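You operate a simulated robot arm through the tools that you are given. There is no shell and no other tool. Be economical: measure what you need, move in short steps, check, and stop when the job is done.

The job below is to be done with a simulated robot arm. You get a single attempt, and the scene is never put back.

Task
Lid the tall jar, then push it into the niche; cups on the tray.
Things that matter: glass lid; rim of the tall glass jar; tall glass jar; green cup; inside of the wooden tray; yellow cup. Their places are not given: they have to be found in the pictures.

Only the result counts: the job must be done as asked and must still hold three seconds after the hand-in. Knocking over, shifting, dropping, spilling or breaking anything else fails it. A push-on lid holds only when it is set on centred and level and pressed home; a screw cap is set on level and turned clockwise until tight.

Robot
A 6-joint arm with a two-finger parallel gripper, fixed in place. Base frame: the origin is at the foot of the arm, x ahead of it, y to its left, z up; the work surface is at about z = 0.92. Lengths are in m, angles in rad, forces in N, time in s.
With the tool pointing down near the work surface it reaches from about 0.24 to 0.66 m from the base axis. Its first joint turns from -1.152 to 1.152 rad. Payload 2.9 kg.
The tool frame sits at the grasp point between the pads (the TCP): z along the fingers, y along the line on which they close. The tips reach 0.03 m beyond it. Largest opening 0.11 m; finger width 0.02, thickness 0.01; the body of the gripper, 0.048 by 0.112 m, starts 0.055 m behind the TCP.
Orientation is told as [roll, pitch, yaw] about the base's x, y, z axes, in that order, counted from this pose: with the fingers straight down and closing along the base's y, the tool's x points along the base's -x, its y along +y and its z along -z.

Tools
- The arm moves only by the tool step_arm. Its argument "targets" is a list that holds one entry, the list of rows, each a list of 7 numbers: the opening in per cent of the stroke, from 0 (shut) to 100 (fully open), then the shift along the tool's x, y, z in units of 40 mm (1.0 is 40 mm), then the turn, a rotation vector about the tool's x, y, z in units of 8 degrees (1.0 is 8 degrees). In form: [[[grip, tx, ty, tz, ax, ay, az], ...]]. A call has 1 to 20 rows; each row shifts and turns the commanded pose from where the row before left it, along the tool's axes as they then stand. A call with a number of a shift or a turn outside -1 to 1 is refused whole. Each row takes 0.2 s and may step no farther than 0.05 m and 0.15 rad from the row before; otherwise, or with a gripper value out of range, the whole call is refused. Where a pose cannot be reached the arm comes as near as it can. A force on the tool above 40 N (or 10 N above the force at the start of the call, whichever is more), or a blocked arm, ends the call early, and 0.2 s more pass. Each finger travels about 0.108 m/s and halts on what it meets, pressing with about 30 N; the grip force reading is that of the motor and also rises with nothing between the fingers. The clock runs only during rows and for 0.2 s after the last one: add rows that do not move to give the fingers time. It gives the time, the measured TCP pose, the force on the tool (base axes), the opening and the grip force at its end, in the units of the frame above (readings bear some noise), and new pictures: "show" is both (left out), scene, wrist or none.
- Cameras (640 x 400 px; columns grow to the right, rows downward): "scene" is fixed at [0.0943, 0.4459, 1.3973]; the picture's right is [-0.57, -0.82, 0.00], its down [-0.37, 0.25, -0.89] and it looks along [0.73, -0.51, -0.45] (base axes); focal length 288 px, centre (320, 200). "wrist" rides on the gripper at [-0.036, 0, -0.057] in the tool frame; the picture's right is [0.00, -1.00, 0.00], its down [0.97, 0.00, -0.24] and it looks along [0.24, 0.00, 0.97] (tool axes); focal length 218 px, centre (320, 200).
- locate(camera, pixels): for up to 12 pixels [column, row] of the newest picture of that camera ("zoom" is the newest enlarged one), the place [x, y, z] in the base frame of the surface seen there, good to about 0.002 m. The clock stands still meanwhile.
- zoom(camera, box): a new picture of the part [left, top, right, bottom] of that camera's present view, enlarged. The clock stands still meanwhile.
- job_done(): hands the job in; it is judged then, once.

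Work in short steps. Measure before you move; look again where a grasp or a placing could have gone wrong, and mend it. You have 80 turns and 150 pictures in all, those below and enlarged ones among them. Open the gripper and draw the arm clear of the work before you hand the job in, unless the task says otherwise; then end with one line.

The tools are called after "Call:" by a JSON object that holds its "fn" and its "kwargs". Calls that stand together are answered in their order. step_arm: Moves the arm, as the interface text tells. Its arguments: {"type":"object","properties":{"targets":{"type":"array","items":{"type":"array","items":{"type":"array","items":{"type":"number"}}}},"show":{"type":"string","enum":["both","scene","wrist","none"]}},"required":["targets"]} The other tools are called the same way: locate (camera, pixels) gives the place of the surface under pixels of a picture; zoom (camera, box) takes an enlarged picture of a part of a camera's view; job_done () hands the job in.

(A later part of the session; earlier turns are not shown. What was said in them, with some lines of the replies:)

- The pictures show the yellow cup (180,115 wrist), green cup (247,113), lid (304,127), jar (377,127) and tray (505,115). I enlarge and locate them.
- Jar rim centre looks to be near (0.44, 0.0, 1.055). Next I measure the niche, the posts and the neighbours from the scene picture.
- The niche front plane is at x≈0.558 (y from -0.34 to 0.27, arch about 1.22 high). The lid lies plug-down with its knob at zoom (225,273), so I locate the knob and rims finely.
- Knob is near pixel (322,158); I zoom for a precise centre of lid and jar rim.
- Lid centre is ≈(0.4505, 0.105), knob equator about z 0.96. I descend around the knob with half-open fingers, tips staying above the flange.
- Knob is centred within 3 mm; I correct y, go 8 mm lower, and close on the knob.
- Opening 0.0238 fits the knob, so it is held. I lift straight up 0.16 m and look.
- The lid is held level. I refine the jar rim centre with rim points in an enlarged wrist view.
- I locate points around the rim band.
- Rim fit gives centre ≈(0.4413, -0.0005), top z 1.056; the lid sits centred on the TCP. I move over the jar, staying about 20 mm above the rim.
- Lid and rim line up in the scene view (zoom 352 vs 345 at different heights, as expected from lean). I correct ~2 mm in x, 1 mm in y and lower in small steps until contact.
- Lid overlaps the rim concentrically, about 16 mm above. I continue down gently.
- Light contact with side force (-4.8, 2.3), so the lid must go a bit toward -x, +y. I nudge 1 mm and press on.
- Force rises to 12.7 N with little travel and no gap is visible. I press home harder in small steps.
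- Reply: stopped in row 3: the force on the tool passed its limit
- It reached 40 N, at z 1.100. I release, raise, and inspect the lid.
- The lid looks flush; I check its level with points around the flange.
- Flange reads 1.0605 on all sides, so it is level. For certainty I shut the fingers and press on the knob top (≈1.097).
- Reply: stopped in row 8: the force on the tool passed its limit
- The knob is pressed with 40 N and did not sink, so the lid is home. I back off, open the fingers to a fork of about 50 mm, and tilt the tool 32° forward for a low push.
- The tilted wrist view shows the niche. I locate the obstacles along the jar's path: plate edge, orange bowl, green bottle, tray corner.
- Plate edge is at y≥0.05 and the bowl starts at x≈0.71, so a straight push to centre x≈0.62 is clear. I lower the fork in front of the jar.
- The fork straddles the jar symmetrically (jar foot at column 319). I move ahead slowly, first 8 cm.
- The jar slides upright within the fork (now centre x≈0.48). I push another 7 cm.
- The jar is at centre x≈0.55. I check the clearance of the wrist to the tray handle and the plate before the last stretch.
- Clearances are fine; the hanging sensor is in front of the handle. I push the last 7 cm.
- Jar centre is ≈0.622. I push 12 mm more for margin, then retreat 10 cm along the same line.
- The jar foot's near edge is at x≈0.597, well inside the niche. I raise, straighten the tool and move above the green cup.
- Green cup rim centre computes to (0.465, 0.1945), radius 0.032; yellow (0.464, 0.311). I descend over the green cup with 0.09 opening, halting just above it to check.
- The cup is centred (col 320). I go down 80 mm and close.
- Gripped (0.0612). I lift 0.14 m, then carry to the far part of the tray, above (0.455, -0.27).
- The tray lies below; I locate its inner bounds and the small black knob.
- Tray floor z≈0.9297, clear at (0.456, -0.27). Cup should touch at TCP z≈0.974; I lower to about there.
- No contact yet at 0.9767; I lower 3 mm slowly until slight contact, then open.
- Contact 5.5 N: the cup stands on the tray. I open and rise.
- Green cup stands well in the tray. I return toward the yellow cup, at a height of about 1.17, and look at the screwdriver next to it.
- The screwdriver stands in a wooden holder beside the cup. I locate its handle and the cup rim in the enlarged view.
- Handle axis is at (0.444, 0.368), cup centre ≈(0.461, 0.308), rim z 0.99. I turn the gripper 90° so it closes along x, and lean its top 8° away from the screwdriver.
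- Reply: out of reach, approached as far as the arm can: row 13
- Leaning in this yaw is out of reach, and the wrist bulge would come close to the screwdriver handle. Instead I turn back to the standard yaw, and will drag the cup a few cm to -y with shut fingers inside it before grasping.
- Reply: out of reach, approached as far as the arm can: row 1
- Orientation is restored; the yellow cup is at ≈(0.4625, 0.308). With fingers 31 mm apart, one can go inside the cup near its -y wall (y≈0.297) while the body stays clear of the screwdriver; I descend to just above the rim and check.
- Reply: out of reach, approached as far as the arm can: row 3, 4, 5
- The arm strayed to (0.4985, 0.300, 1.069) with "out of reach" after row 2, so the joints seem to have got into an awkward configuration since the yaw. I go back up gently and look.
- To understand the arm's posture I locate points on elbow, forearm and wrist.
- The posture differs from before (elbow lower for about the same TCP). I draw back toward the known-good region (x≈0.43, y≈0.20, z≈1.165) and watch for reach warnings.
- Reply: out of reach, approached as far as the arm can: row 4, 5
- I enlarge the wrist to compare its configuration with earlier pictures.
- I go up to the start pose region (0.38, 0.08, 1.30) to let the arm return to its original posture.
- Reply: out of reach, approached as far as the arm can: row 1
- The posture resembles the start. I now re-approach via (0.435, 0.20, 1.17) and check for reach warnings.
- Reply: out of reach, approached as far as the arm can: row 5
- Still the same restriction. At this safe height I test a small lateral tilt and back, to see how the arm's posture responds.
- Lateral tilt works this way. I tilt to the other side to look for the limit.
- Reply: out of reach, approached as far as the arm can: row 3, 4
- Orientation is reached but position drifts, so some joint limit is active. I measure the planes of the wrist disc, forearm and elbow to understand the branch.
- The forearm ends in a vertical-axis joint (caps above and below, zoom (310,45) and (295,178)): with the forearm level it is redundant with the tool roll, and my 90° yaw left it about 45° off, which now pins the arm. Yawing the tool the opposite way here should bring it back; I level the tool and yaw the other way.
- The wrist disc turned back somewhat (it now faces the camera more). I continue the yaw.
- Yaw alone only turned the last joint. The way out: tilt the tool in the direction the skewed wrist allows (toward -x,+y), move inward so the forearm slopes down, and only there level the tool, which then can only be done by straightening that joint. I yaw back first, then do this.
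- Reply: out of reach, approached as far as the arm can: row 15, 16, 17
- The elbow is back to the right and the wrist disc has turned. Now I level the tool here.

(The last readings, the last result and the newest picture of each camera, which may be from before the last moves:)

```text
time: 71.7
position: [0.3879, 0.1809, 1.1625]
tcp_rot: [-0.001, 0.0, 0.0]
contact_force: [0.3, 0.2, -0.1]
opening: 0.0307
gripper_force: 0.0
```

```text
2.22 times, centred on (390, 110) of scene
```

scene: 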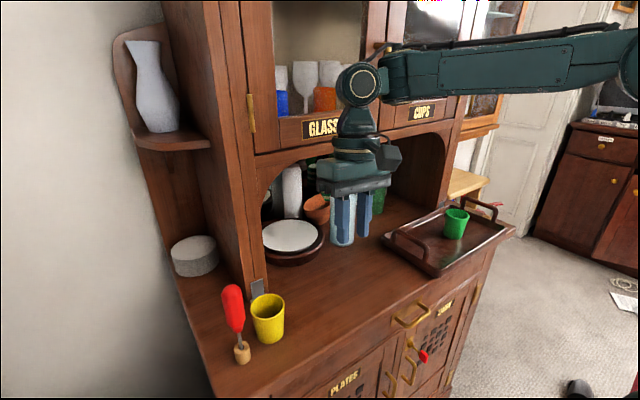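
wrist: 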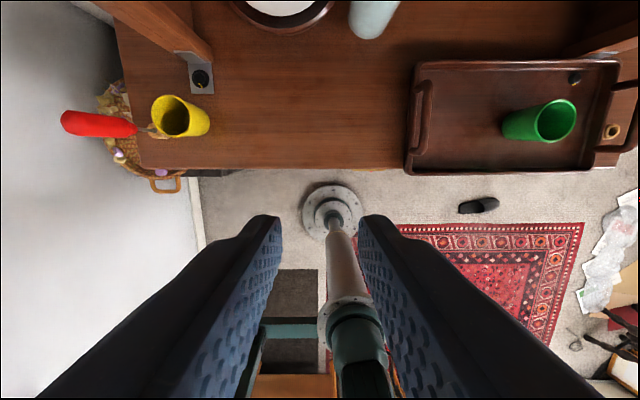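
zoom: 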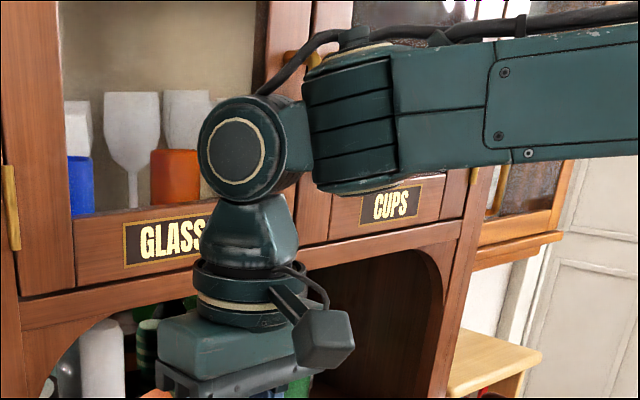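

The joint is straight again and the tool level at (0.388, 0.181, 1.163). I approach the cup anew, going low first: target (0.4625, 0.278, 1.04).

Call:
{"fn": "step_arm", "kwargs": {"targets": [[[28, 0, 0, 0.8, 0, 0, 0], [28, -0.1, 0.2, 0.9, 0, 0, 0], [28, -0.3, 0.45, 0.7, 0, 0, 0], [28, -0.5, 0.6, 0.3, 0, 0, 0], [28, -0.5, 0.6, 0.2, 0, 0, 0], [28, -0.46, 0.58, 0.15, 0, 0, 0], [28, 0, 0, 0, 0, 0, 0], [28, 0, 0, 0, 0, 0, 0]]]}}

Call:
{"fn": "zoom", "kwargs": {"camera": "scene", "box": [200, 220, 320, 370]}}

```text
time: 73.5
position: [0.4627, 0.2791, 1.0412]
tcp_rot: [0.0, -0.001, 0.001]
contact_force: [0.3, -0.2, -0.1]
opening: 0.0307
gripper_force: 0.0
```

scene: 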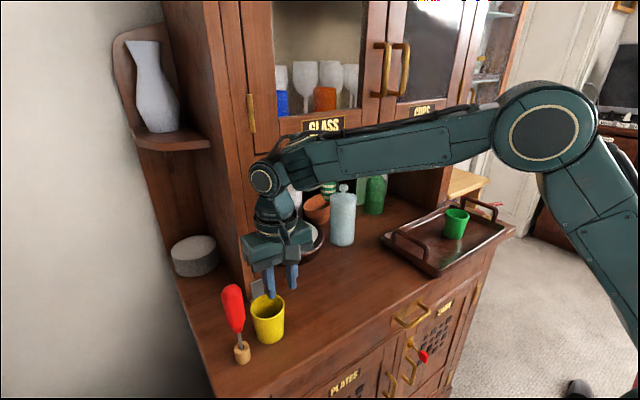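
wrist: 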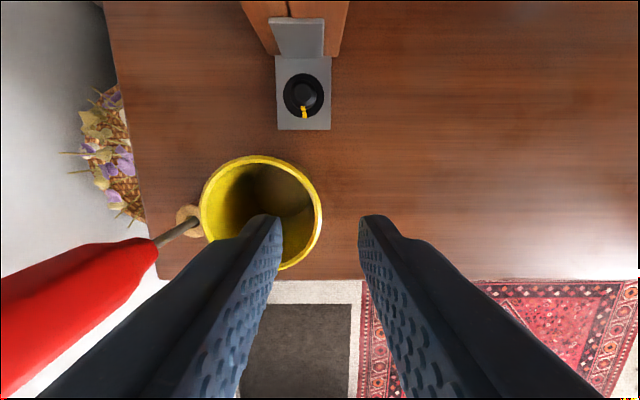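

```text
2.67 times, centred on (260, 295) of scene
```

zoom: 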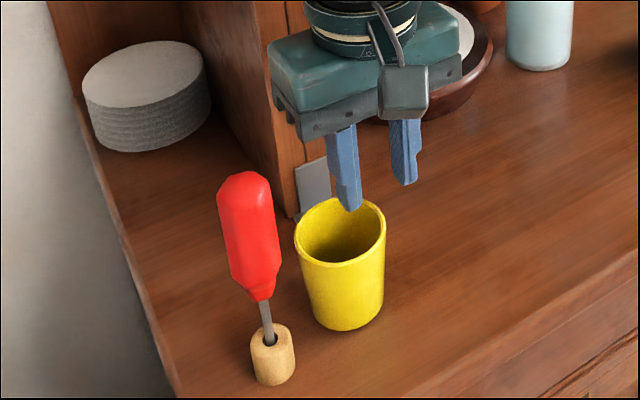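

The left finger is inside the cup rim near its -y wall, clear of the screwdriver. I descend 66 mm, then drag the cup slowly toward -y.

Call:
{"fn": "step_arm", "kwargs": {"targets": [[[28, -0.06, 0, 0.5, 0, 0, 0], [28, 0, 0, 0.6, 0, 0, 0], [28, 0, 0, 0.5, 0, 0, 0], [28, 0, 0, 0, 0, 0, 0], [28, 0, -0.2, 0, 0, 0, 0], [28, 0, -0.2, 0, 0, 0, 0], [28, 0, -0.2, 0, 0, 0, 0], [28, 0, -0.2, 0, 0, 0, 0], [28, 0, 0, 0, 0, 0, 0]]]}}

```text
time: 75.5
position: [0.464, 0.2458, 0.9761]
tcp_rot: [-0.002, 0.0, 0.0]
contact_force: [0.8, 0.6, 0.6]
opening: 0.031
gripper_force: 0.5
```

scene: 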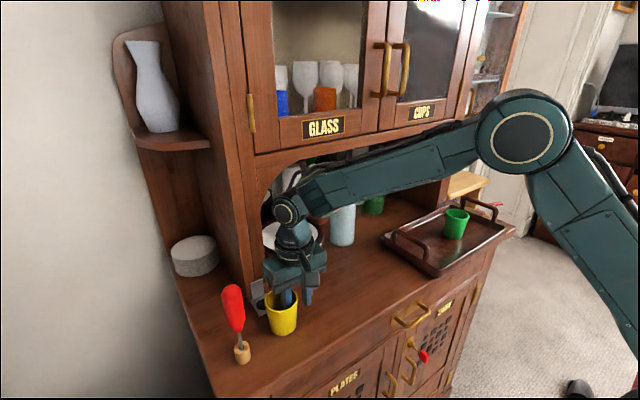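
wrist: 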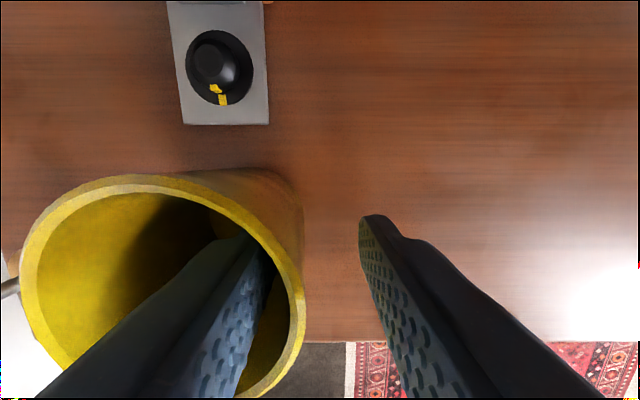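

The cup slides along upright. I drag 6 cm farther, then raise.

Call:
{"fn": "step_arm", "kwargs": {"targets": [[[28, 0, -0.2, 0, 0, 0, 0], [28, 0, -0.2, 0, 0, 0, 0], [28, 0, -0.2, 0, 0, 0, 0], [28, 0, -0.2, 0, 0, 0, 0], [28, 0, -0.2, 0, 0, 0, 0], [28, 0, -0.2, 0, 0, 0, 0], [28, 0, -0.2, 0, 0, 0, 0], [28, 0, -0.15, 0, 0, 0, 0], [28, 0, 0, 0, 0, 0, 0], [28, 0, 0.1, 0, 0, 0, 0], [28, 0, 0.05, -0.5, 0, 0, 0], [28, 0, 0, -1, 0, 0, 0], [28, 0, 0, -1, 0, 0, 0], [60, 0, 0, 0, 0, 0, 0], [82, 0, 0, 0, 0, 0, 0], [82, 0, 0, 0, 0, 0, 0]]]}}

Call:
{"fn": "zoom", "kwargs": {"camera": "wrist", "box": [160, 80, 440, 300]}}

```text
time: 78.9
position: [0.4644, 0.1906, 1.0758]
tcp_rot: [-0.002, -0.001, 0.0]
contact_force: [0.0, -0.3, -0.4]
opening: 0.0902
gripper_force: 0.0
```

scene: 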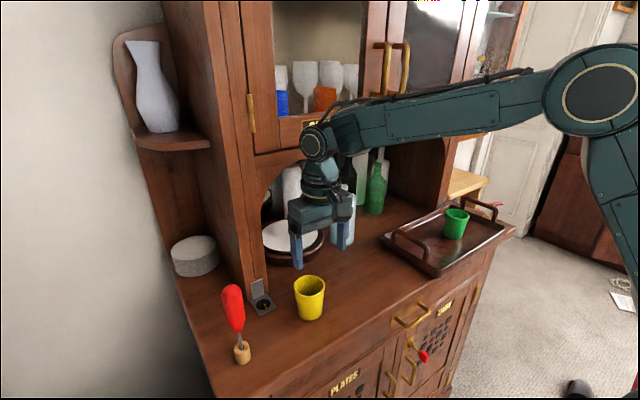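
wrist: 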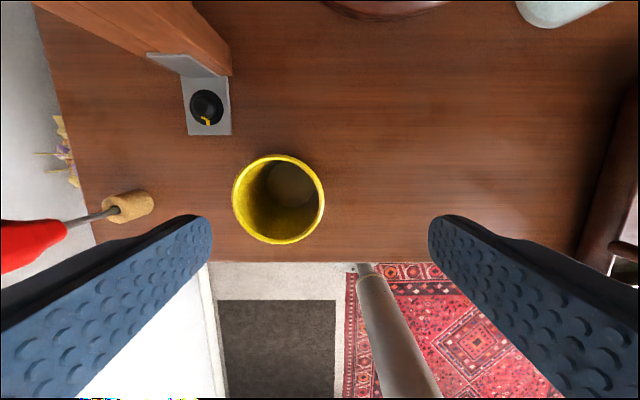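

```text
1.82 times, centred on (300, 190) of wrist
```

zoom: 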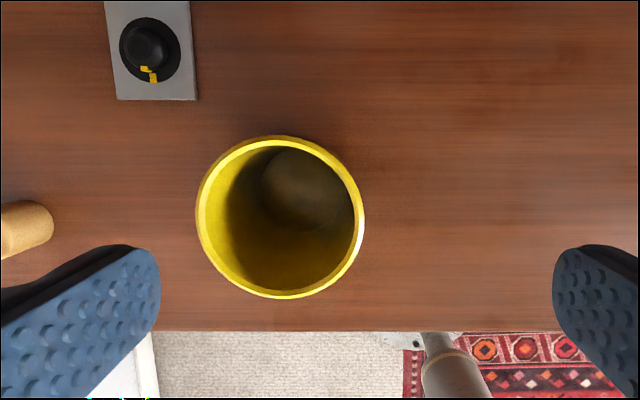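

Yellow cup now at ≈(0.4655, 0.219) with free room all round. I centre over it, descend and grip as with the green one.

Call:
{"fn": "step_arm", "kwargs": {"targets": [[[82, -0.03, 0.71, 0, 0, 0, 0], [82, 0, 0, 0.5, 0, 0, 0], [82, 0, 0, 0.8, 0, 0, 0], [82, 0, 0, 0.8, 0, 0, 0], [82, 0, 0, 0.62, 0, 0, 0], [82, 0, 0, 0, 0, 0, 0], [70, 0, 0, 0, 0, 0, 0], [55, 0, 0, 0, 0, 0, 0], [40, 0, 0, 0, 0, 0, 0], [40, 0, 0, 0, 0, 0, 0], [40, 0, 0, 0, 0, 0, 0]]]}}

```text
time: 81.3
position: [0.4662, 0.2188, 0.9678]
tcp_rot: [-0.002, -0.001, 0.0]
contact_force: [0.2, 0.4, 0.9]
opening: 0.0608
gripper_force: 29.9
```

scene: 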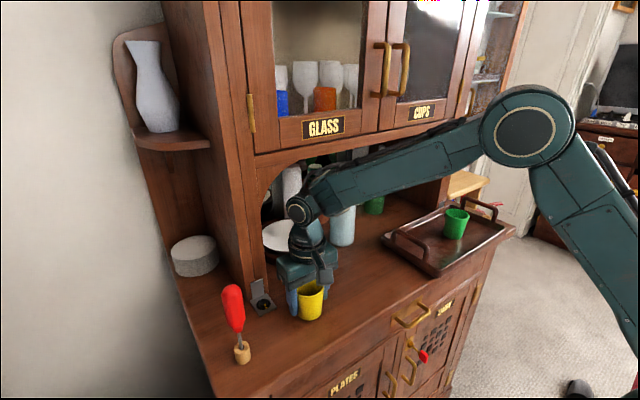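
wrist: 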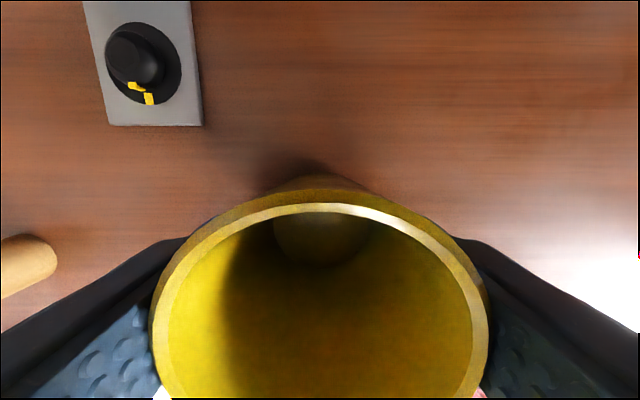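

Gripped (0.0608). I lift 0.135 m and carry it above (0.455, -0.155) in the tray.

Call:
{"fn": "step_arm", "kwargs": {"targets": [[[40, 0, 0, -0.4, 0, 0, 0], [40, 0, 0, -0.8, 0, 0, 0], [40, 0, 0, -0.9, 0, 0, 0], [40, 0, 0, -0.8, 0, 0, 0], [40, 0, 0, -0.45, 0, 0, 0], [40, 0.05, -0.5, 0, 0, 0, 0], [40, 0.05, -0.9, 0, 0, 0, 0], [40, 0.06, -1, 0, 0, 0, 0], [40, 0.06, -1, 0, 0, 0, 0], [40, 0.06, -1, 0, 0, 0, 0], [40, 0, -1, 0, 0, 0, 0], [40, 0, -1, 0, 0, 0, 0], [40, 0, -1, 0, 0, 0, 0], [40, 0, -1, 0, 0, 0, 0], [40, 0, -0.6, 0, 0, 0, 0], [40, 0, -0.35, 0, 0, 0, 0], [40, 0, 0, 0, 0, 0, 0], [40, 0, 0, 0, 0, 0, 0]]]}}

```text
time: 85.1
position: [0.4564, -0.1563, 1.1019]
tcp_rot: [-0.002, 0.001, 0.001]
contact_force: [0.5, -0.2, -0.7]
opening: 0.0609
gripper_force: 29.9
```

scene: 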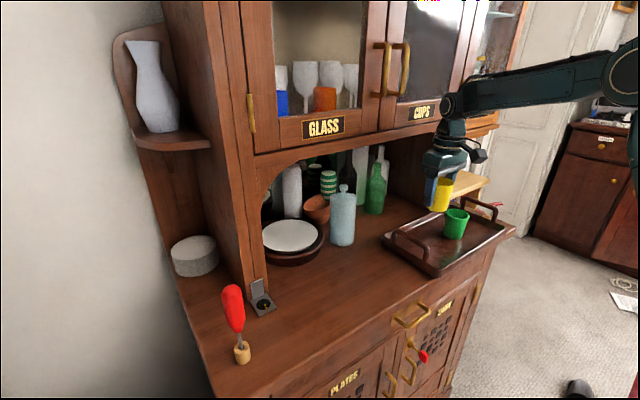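
wrist: 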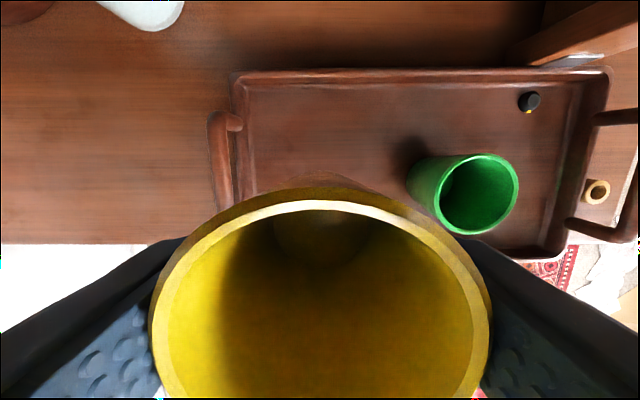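

Clear below. I lower to just above contact (TCP ≈0.9775 expected), then in small steps.

Call:
{"fn": "step_arm", "kwargs": {"targets": [[[40, 0, 0, 0.8, 0, 0, 0], [40, 0, 0, 0.8, 0, 0, 0], [40, 0, 0, 0.8, 0, 0, 0], [40, 0, 0, 0.45, 0, 0, 0], [40, 0, 0, 0.18, 0, 0, 0], [40, 0, 0, 0.06, 0, 0, 0], [40, 0, 0, 0.04, 0, 0, 0], [40, 0, 0, 0, 0, 0, 0], [40, 0, 0, 0, 0, 0, 0]]]}}

```text
time: 87.1
position: [0.4547, -0.1565, 0.9768]
tcp_rot: [-0.002, -0.001, -0.001]
contact_force: [-0.5, 0.1, 6.4]
opening: 0.061
gripper_force: 29.8
```

scene: 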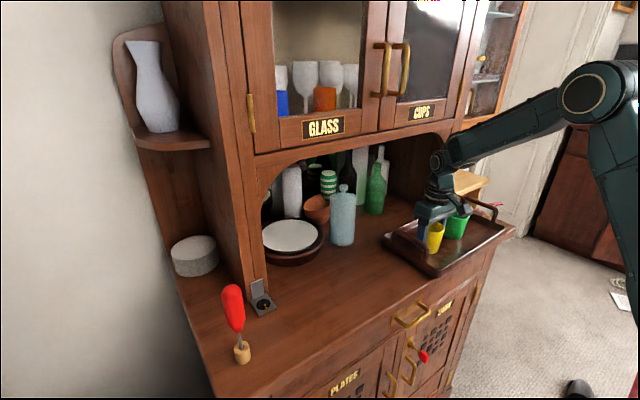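
wrist: 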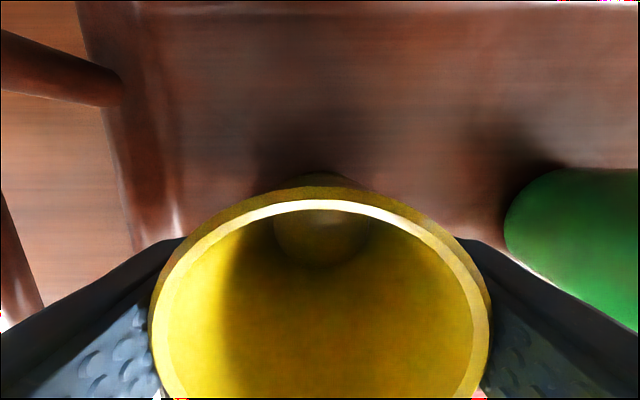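

Contact 6.4 N: the cup stands. I open to 70 %, rise, and draw back.

Call:
{"fn": "step_arm", "kwargs": {"targets": [[[60, 0, 0, 0, 0, 0, 0], [70, 0, 0, 0, 0, 0, 0], [70, 0, 0, 0, 0, 0, 0], [70, 0, 0, -0.4, 0, 0, 0], [70, 0, 0, -0.8, 0, 0, 0], [70, 0, 0, -1, 0, 0, 0], [70, 0, 0, -1, 0, 0, 0], [70, 0.3, 0.3, -1, 0, 0, 0], [70, 0.5, 0.6, -0.6, 0, 0, 0], [70, 0.6, 0.7, 0, 0, 0, 0], [70, 0, 0, 0, 0, 0, 0], [70, 0, 0, 0, 0, 0, 0]]]}}

Call:
{"fn": "zoom", "kwargs": {"camera": "scene", "box": [280, 150, 520, 300]}}

```text
time: 89.7
position: [0.3983, -0.0911, 1.1686]
tcp_rot: [-0.003, 0.0, 0.001]
contact_force: [0.7, 0.4, 0.4]
opening: 0.0769
gripper_force: 0.0
```

scene: 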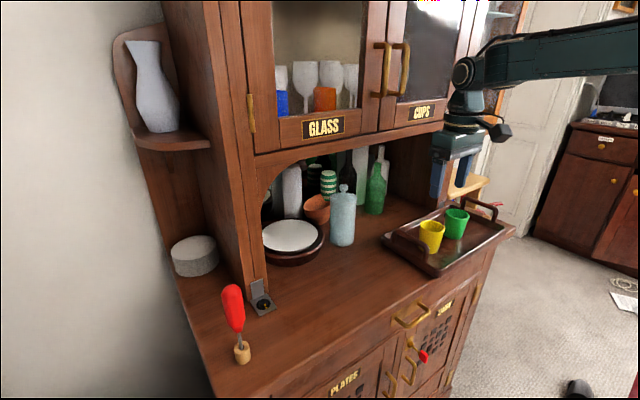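
wrist: 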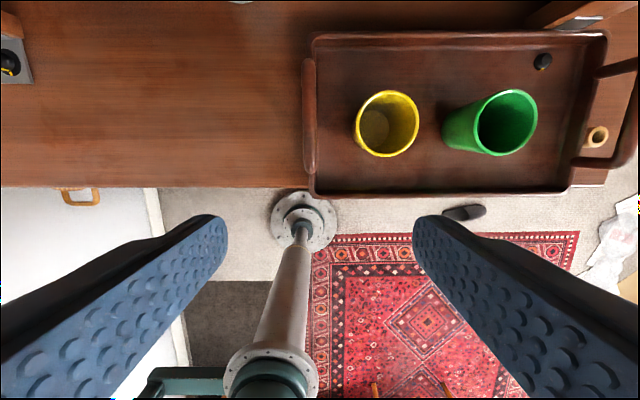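

```text
2.67 times, centred on (400, 225) of scene
```

zoom: 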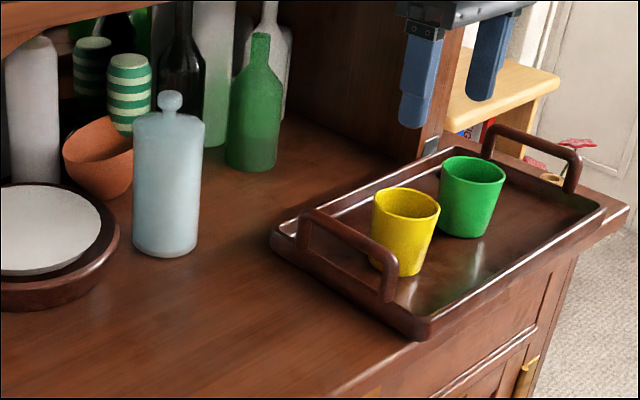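

The lidded jar stands in the niche, both cups stand upright in the tray, and the arm is clear and open. I hand in.

Call:
{"fn": "job_done", "kwargs": {}}

```text
The job is handed in.
```

I handed the job in: the jar is lidded and pushed into the niche, and both cups stand upright in the tray with the arm open and clear.
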